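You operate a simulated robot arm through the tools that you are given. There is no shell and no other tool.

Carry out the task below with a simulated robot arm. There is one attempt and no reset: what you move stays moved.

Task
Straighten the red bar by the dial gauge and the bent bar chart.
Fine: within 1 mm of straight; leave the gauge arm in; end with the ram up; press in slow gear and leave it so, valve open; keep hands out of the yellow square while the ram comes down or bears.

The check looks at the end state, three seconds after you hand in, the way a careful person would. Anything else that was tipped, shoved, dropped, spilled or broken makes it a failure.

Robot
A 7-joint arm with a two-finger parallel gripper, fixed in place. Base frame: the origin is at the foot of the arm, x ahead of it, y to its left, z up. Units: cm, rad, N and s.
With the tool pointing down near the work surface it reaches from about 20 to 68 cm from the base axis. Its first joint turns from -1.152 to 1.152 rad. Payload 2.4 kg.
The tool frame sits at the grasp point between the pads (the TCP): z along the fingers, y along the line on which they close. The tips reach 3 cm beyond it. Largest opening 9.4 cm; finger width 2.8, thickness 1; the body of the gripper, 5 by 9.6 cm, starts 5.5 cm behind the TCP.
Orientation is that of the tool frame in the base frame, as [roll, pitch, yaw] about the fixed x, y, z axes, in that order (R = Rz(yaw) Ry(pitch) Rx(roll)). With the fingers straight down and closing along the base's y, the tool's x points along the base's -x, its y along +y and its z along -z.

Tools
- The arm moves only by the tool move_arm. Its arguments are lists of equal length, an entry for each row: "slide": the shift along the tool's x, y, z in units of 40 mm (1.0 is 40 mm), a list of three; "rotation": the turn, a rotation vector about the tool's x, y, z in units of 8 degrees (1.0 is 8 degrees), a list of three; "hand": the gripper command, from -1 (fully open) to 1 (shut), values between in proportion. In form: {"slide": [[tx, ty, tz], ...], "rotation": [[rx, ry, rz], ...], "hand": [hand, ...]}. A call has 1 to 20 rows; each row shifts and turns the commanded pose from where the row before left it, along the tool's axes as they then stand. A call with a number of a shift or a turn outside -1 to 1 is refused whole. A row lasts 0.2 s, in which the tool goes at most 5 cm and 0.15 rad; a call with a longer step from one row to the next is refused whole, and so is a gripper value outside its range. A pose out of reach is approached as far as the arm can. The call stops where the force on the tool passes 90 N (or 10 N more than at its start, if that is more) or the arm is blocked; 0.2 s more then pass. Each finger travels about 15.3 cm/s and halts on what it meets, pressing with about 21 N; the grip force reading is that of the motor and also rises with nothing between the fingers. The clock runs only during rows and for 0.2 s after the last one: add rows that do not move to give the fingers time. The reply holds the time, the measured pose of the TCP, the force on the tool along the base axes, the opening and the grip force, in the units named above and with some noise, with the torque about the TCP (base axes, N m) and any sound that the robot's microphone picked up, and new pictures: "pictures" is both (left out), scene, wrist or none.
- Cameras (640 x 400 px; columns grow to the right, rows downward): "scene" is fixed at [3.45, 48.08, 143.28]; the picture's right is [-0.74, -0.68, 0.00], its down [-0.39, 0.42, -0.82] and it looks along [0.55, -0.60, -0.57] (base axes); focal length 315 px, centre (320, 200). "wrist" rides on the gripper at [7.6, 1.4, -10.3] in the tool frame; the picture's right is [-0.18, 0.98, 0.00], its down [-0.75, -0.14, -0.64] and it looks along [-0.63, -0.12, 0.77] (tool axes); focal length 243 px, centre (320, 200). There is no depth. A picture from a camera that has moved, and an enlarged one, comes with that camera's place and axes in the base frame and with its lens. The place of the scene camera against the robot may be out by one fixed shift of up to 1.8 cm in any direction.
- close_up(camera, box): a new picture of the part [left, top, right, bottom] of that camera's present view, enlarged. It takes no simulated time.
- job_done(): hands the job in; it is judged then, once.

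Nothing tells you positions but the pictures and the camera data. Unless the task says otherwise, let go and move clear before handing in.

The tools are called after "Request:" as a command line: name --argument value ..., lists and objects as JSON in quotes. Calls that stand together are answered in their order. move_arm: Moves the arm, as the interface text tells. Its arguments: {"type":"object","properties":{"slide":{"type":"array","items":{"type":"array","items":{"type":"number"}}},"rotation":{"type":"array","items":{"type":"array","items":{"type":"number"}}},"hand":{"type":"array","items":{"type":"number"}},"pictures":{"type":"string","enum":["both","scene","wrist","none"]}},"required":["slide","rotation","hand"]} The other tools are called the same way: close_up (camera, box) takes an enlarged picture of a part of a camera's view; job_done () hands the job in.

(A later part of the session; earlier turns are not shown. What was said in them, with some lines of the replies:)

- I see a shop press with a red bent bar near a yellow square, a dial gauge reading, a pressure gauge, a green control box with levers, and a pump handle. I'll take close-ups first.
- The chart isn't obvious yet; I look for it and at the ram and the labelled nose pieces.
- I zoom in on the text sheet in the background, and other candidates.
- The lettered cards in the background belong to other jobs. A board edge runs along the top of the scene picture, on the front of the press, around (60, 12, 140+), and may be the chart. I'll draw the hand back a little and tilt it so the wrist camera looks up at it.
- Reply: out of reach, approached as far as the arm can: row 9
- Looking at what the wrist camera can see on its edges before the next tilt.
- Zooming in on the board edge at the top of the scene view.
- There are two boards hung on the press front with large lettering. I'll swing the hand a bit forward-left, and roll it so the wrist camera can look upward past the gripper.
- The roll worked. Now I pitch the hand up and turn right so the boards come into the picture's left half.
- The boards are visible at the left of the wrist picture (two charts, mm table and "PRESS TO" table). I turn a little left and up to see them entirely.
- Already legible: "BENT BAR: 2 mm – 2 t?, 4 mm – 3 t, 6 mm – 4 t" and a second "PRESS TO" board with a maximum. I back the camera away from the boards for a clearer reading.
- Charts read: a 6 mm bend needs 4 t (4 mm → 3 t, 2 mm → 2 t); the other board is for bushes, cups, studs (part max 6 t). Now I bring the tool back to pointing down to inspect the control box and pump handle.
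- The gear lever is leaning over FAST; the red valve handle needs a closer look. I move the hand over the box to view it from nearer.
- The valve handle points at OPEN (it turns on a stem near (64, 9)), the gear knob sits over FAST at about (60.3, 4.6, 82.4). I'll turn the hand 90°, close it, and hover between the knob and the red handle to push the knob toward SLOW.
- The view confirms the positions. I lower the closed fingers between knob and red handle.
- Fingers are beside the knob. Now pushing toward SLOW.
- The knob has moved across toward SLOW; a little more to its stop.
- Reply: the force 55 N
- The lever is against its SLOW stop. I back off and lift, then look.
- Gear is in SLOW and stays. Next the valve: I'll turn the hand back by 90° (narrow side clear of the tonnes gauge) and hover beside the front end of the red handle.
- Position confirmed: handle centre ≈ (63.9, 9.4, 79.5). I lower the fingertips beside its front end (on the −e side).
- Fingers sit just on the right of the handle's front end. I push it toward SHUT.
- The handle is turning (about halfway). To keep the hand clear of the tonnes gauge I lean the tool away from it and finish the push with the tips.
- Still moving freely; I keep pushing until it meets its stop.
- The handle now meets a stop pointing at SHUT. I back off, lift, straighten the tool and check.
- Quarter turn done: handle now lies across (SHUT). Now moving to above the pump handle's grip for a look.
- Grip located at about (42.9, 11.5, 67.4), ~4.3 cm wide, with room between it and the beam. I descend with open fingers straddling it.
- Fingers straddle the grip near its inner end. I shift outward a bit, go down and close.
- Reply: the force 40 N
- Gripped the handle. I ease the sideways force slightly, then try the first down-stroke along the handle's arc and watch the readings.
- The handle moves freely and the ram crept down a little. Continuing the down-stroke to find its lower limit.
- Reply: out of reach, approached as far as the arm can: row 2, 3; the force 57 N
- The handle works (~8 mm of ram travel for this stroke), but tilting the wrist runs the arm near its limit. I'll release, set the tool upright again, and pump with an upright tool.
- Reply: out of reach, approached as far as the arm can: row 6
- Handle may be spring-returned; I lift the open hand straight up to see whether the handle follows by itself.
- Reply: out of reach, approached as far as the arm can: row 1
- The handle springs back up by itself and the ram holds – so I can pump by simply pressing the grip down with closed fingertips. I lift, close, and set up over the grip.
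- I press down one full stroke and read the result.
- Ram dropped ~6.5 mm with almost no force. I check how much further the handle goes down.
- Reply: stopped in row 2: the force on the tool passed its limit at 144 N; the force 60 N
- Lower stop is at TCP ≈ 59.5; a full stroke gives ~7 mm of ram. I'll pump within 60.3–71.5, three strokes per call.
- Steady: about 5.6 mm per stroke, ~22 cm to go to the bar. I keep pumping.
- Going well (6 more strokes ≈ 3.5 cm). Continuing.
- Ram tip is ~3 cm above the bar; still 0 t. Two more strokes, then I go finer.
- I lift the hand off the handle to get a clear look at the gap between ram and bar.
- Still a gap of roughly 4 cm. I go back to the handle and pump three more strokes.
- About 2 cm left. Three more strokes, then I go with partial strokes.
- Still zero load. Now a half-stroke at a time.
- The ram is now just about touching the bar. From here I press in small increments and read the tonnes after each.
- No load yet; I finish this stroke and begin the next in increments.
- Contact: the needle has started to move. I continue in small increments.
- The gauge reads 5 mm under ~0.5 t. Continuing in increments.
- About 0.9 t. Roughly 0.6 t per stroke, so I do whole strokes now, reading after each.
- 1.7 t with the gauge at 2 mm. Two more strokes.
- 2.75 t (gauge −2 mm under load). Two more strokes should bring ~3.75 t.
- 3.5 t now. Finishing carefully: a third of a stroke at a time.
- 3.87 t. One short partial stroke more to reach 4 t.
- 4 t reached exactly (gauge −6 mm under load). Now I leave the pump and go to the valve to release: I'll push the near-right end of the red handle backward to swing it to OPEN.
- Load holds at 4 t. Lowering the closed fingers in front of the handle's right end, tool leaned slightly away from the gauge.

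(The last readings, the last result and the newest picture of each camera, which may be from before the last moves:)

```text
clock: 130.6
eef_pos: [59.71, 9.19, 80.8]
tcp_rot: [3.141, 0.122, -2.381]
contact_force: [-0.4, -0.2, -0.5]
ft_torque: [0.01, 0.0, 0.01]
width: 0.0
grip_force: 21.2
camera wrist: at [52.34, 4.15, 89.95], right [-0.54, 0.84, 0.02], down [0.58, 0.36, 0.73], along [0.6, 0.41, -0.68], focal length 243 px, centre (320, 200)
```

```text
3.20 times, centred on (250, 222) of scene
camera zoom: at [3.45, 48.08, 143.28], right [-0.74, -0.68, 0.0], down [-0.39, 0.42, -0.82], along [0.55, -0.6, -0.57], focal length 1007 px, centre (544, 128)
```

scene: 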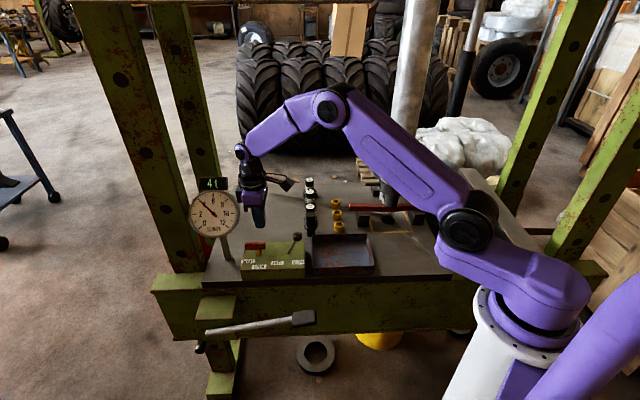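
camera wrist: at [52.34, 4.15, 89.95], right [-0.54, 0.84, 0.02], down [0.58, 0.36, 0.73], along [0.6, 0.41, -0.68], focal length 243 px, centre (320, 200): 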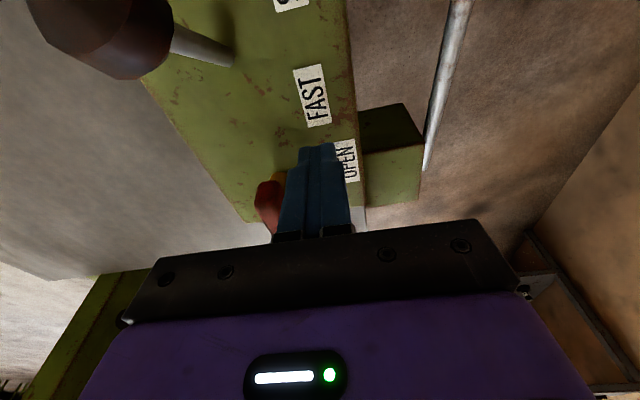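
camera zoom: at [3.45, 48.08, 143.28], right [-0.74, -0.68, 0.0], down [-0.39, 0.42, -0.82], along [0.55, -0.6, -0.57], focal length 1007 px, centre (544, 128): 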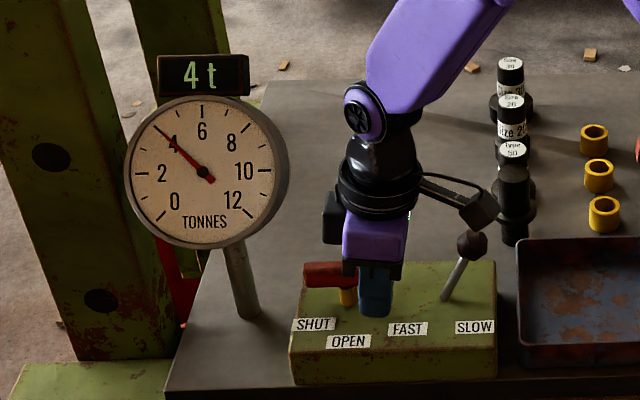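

Fingers are in front of the right end. I shift in slightly and push it backward.

Request:
move_arm --slide '[[-0.124, 0, 0.017], [0, -0.16, 0], [0, -0.16, 0], [0, -0.16, 0], [0, -0.16, 0]]' --rotation '[[0, 0, 0], [0, 0, 0], [0, 0, 0], [0, 0, 0], [0, 0, 0]]' --hand '[1, 1, 1, 1, 1]' --pictures "none"

Request:
close_up --camera "wrist" --box '[200, 60, 440, 240]'

Request:
close_up --camera "scene" --box '[180, 160, 320, 285]'

```text
clock: 131.8
eef_pos: [61.77, 7.48, 80.73]
tcp_rot: [3.139, 0.12, -2.384]
contact_force: [-7.2, -1.7, 3.5]
ft_torque: [0.0, 0.13, 0.01]
width: 0.0
grip_force: 21.1
```

```text
2.22 times, centred on (320, 150) of wrist
camera zoom: at [54.39, 2.51, 90.04], right [-0.54, 0.84, 0.02], down [0.59, 0.36, 0.73], along [0.6, 0.41, -0.69], focal length 539 px, centre (320, 311)
```

zoom: 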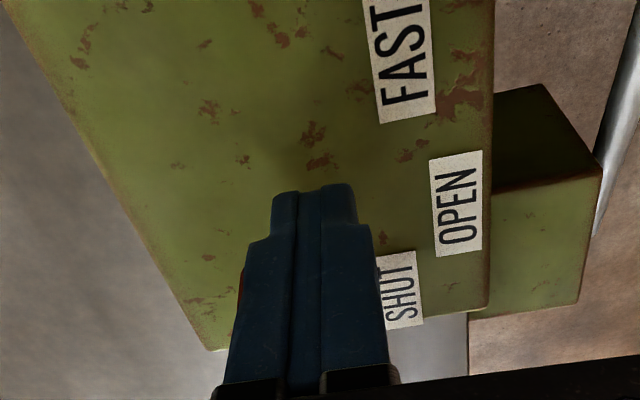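

```text
3.20 times, centred on (250, 222) of scene
camera zoom: at [3.42, 48.08, 143.28], right [-0.74, -0.68, 0.0], down [-0.39, 0.42, -0.82], along [0.55, -0.6, -0.57], focal length 1007 px, centre (544, 128)
```

zoom: 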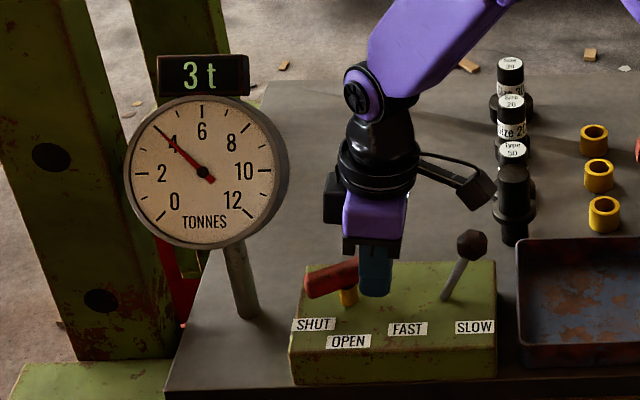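

The handle turns and the load begins to drop. Continuing the push.

Request:
move_arm --slide '[[-0.03, -0.14, 0.004], [-0.05, -0.14, 0.007], [-0.06, -0.14, 0.008], [-0.08, -0.1, 0.011]]' --rotation '[[0, 0, 0], [0, 0, 0], [0, 0, 0], [0, 0, 0]]' --hand '[1, 1, 1, 1]' --pictures "none"

Request:
close_up --camera "wrist" --box '[200, 60, 440, 240]'

Request:
close_up --camera "scene" --box '[180, 160, 320, 285]'

```text
clock: 132.8
eef_pos: [63.55, 6.47, 80.67]
tcp_rot: [3.136, 0.114, -2.386]
contact_force: [-19.6, -8.6, 0.3]
ft_torque: [-0.27, 0.56, 0.21]
width: 0.01
grip_force: 20.6
```

```text
2.22 times, centred on (320, 150) of wrist
camera zoom: at [56.24, 1.53, 89.98], right [-0.54, 0.84, 0.03], down [0.59, 0.36, 0.72], along [0.6, 0.41, -0.69], focal length 539 px, centre (320, 311)
```

zoom: 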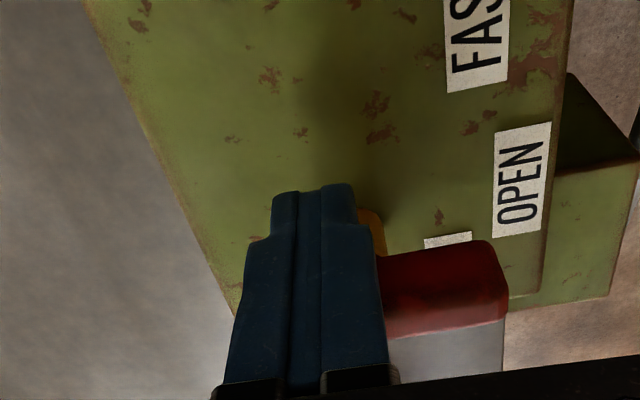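

```text
3.20 times, centred on (250, 222) of scene
camera zoom: at [3.4, 48.06, 143.29], right [-0.74, -0.68, 0.0], down [-0.39, 0.42, -0.82], along [0.55, -0.6, -0.57], focal length 1007 px, centre (544, 128)
```

zoom: 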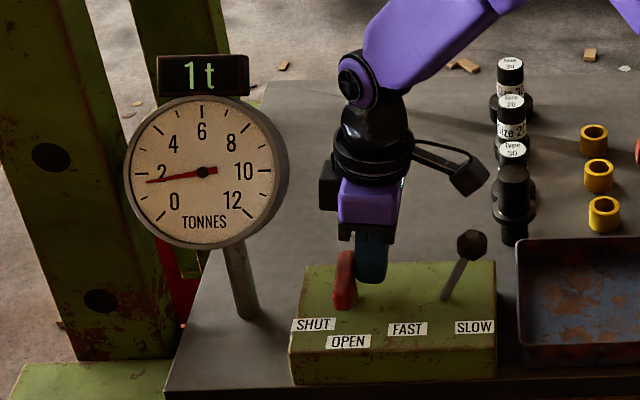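

The handle is back against its OPEN stop and the load is falling. I back off, lift the hand and watch the ram rise.

Request:
move_arm --slide '[[0.2, 0, -0.03], [0.25, 0, -0.03], [-0.1, 0, -0.75], [-0.1, 0, -0.75], [-0.1, 0, -0.75], [-0.1, 0, -0.75], [0, 0, 0], [0, 0, 0], [0, 0, 0], [0, 0, 0], [0, 0, 0], [0, 0, 0], [0, 0, 0], [0, 0, 0], [0, 0, 0]]' --rotation '[[0, 0, 0], [0, 0, 0], [0, 0, 0], [0, 0, 0], [0, 0, 0], [0, 0, 0], [0, 1, 0], [0, 0, 0], [0, 0, 0], [0, 0, 0], [0, 0, 0], [0, 0, 0], [0, 0, 0], [0, 0, 0], [0, 0, 0]]' --hand '[1, 1, 1, 1, 1, 1, 1, 1, 1, 1, 1, 1, 1, 1, 1]'

Request:
close_up --camera "scene" --box '[180, 160, 320, 285]'

Request:
close_up --camera "scene" --box '[340, 80, 460, 240]'

```text
clock: 136.0
eef_pos: [62.73, 5.58, 93.0]
tcp_rot: [-3.141, -0.018, -2.383]
contact_force: [-1.2, 0.2, 0.2]
ft_torque: [0.03, 0.02, 0.02]
width: 0.01
grip_force: 21.3
camera wrist: at [56.38, 1.59, 103.4], right [-0.54, 0.84, 0.0], down [0.65, 0.42, 0.63], along [0.53, 0.34, -0.78], focal length 243 px, centre (320, 200)
```

scene: 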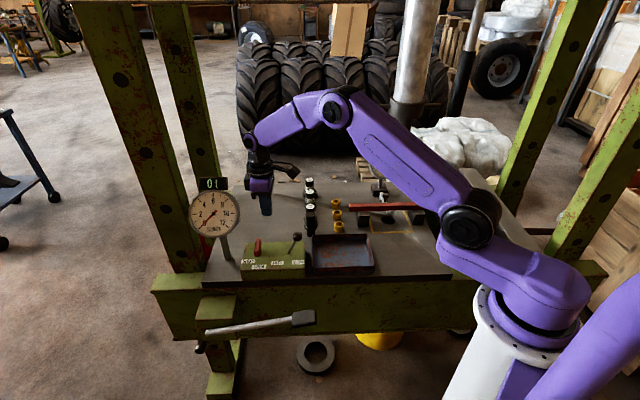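
wrist: 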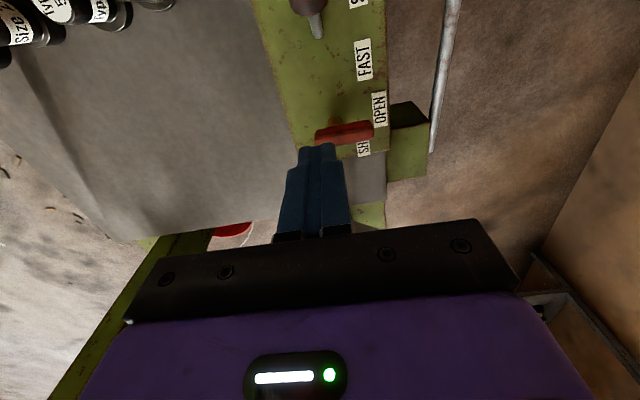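

```text
3.20 times, centred on (250, 222) of scene
camera zoom: at [3.45, 48.08, 143.28], right [-0.74, -0.68, 0.0], down [-0.39, 0.42, -0.82], along [0.55, -0.6, -0.57], focal length 1007 px, centre (544, 128)
```

zoom: 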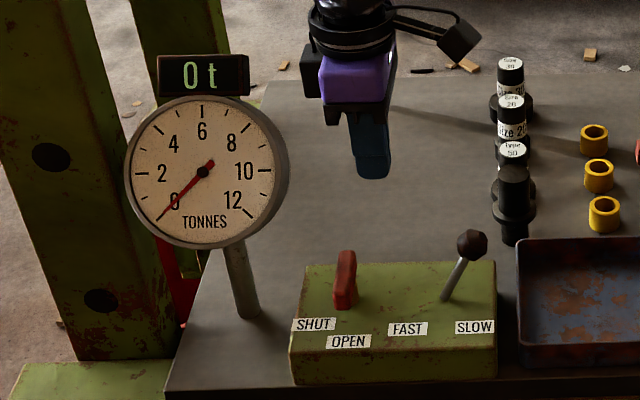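

```text
2.50 times, centred on (400, 160) of scene
camera zoom: at [3.45, 48.08, 143.28], right [-0.74, -0.68, 0.0], down [-0.39, 0.42, -0.82], along [0.55, -0.6, -0.57], focal length 787 px, centre (120, 300)
```

zoom: 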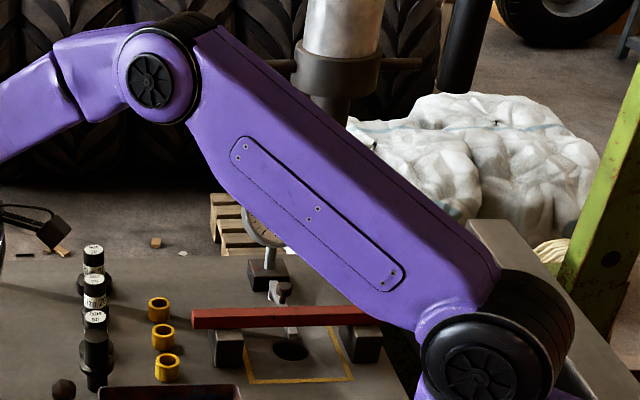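

Ram is up, load 0 t, valve open, gear SLOW. I move the arm clear to read the dial gauge.

Request:
move_arm --slide '[[0.59, 0.557, -0.68], [0.59, 0.557, -0.68], [0.59, 0.557, -0.68], [0.59, 0.557, -0.68], [0.59, 0.557, -0.68], [0.59, 0.557, -0.68], [0.59, 0.557, -0.68]]' --rotation '[[0, 0, 0], [0, 0, 0], [0, 0, 0], [0, 0, 0], [0, 0, 0], [0, 0, 0], [0, 0, 0]]' --hand '[1, 1, 1, 1, 1, 1, 1]' --pictures "scene"

Request:
close_up --camera "scene" --box '[340, 120, 440, 240]'

Request:
close_up --camera "scene" --box '[362, 132, 406, 188]'

```text
clock: 137.6
eef_pos: [40.07, 5.67, 112.28]
tcp_rot: [3.141, -0.019, -2.382]
contact_force: [-0.4, -0.4, -0.3]
ft_torque: [-0.05, 0.02, 0.0]
width: 0.0
grip_force: 21.0
```

scene: 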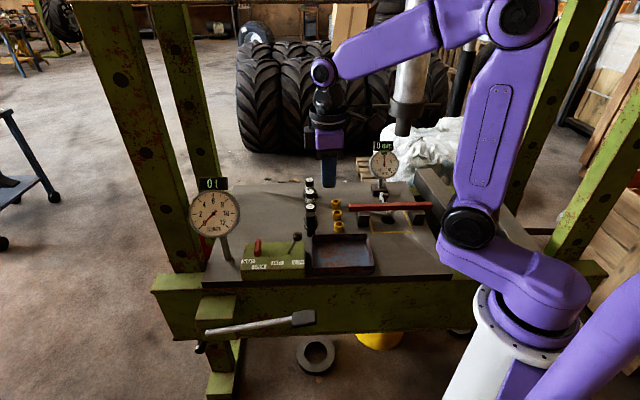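

```text
3.33 times, centred on (390, 180) of scene
camera zoom: at [3.45, 48.08, 143.28], right [-0.74, -0.68, 0.0], down [-0.39, 0.42, -0.82], along [0.55, -0.6, -0.57], focal length 1049 px, centre (87, 267)
```

zoom: 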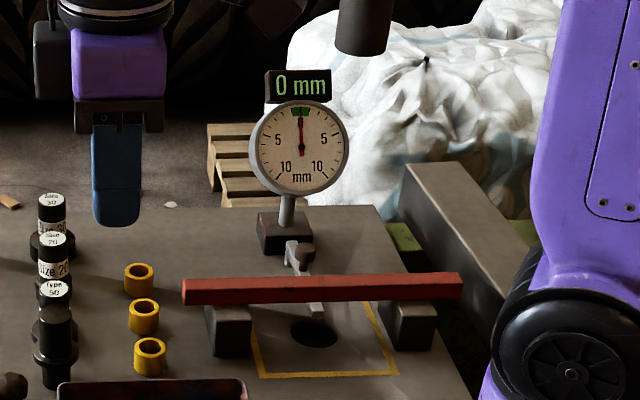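

```text
7.14 times, centred on (384, 160) of scene
camera zoom: at [3.45, 48.08, 143.28], right [-0.74, -0.68, 0.0], down [-0.39, 0.42, -0.82], along [0.55, -0.6, -0.57], focal length 2249 px, centre (-137, 486)
```

zoom: 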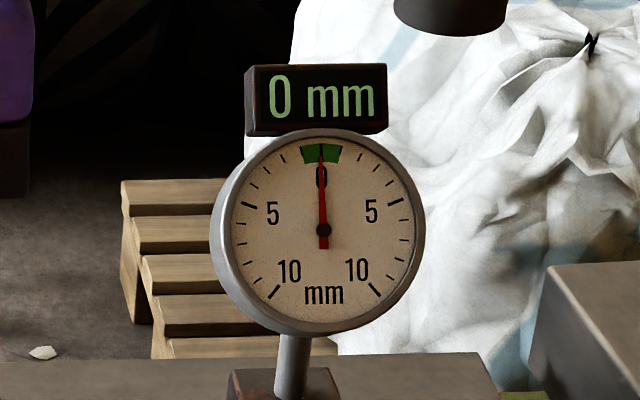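

The dial reads 0 mm – bar straight, gauge arm still in. I wait a moment to confirm the ram is fully up and everything is stable.

Request:
move_arm --slide '[[0, 0, 0], [0, 0, 0], [0, 0, 0], [0, 0, 0], [0, 0, 0], [0, 0, 0], [0, 0, 0], [0, 0, 0], [0, 0, 0], [0, 0, 0]]' --rotation '[[0, 0, 0], [0, 0, 0], [0, 0, 0], [0, 0, 0], [0, 0, 0], [0, 0, 0], [0, 0, 0], [0, 0, 0], [0, 0, 0], [0, 0, 0]]' --hand '[-1, -1, -1, -1, -1, -1, -1, -1, -1, -1]' --pictures "scene"

Request:
close_up --camera "scene" --box '[380, 80, 420, 150]'

Request:
close_up --camera "scene" --box '[180, 160, 320, 285]'

```text
clock: 139.8
eef_pos: [40.0, 5.65, 112.12]
tcp_rot: [3.141, -0.017, -2.382]
contact_force: [-0.7, 0.1, -0.2]
ft_torque: [-0.04, 0.01, 0.0]
width: 9.39
grip_force: 0.0
```

scene: 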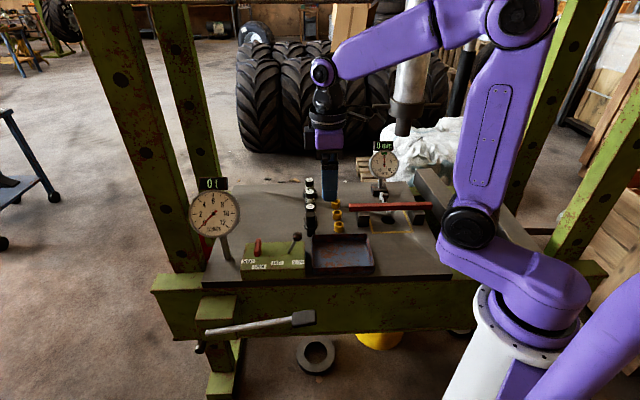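

```text
5.71 times, centred on (400, 115) of scene
camera zoom: at [3.45, 48.08, 143.28], right [-0.74, -0.68, 0.0], down [-0.39, 0.42, -0.82], along [0.55, -0.6, -0.57], focal length 1799 px, centre (-137, 686)
```

zoom: 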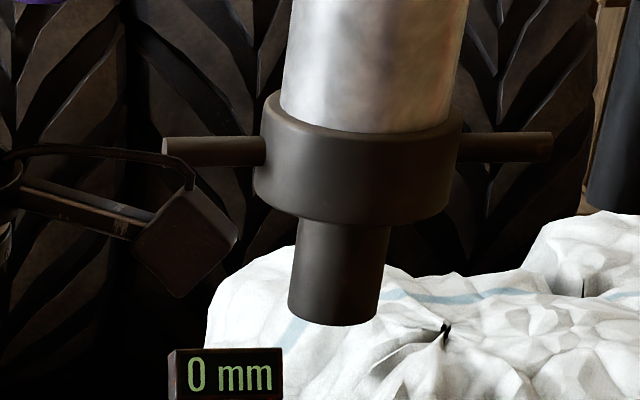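

```text
3.20 times, centred on (250, 222) of scene
camera zoom: at [3.45, 48.08, 143.28], right [-0.74, -0.68, 0.0], down [-0.39, 0.42, -0.82], along [0.55, -0.6, -0.57], focal length 1007 px, centre (544, 128)
```

zoom: 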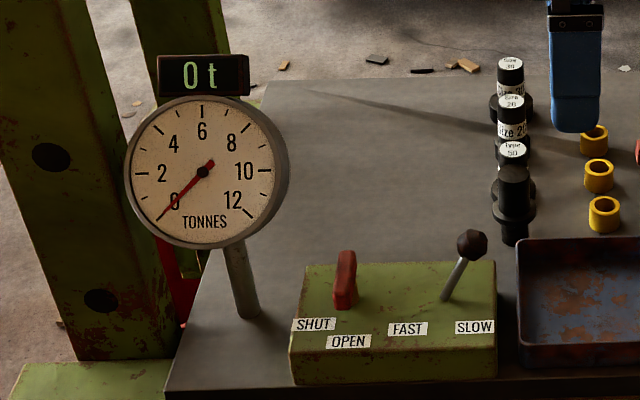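

The ram is fully up and the gauges read 0 t and 0 mm. The valve is open, the gear is in SLOW, nothing else is disturbed and the hand is clear, so I hand in.

Request:
job_done

```text
The job is handed in.
```

The red bar is straight: the dial gauge went from 6 mm to 0 mm. The job is handed in.

- **Pressing:** the bent bar chart calls for 4 t on a 6 mm bend. I put the press in slow gear, shut the valve, pumped to 4 t, then opened the valve.
- **As left:** the ram is fully up, the tonnes gauge reads 0, the gear is in SLOW and the valve is open. The gauge arm is still in.
- **Safety:** the gripper stayed at the pump and valve, outside the yellow square, while the ram came down and bore on the bar. I saw nothing else on the table moved or knocked.
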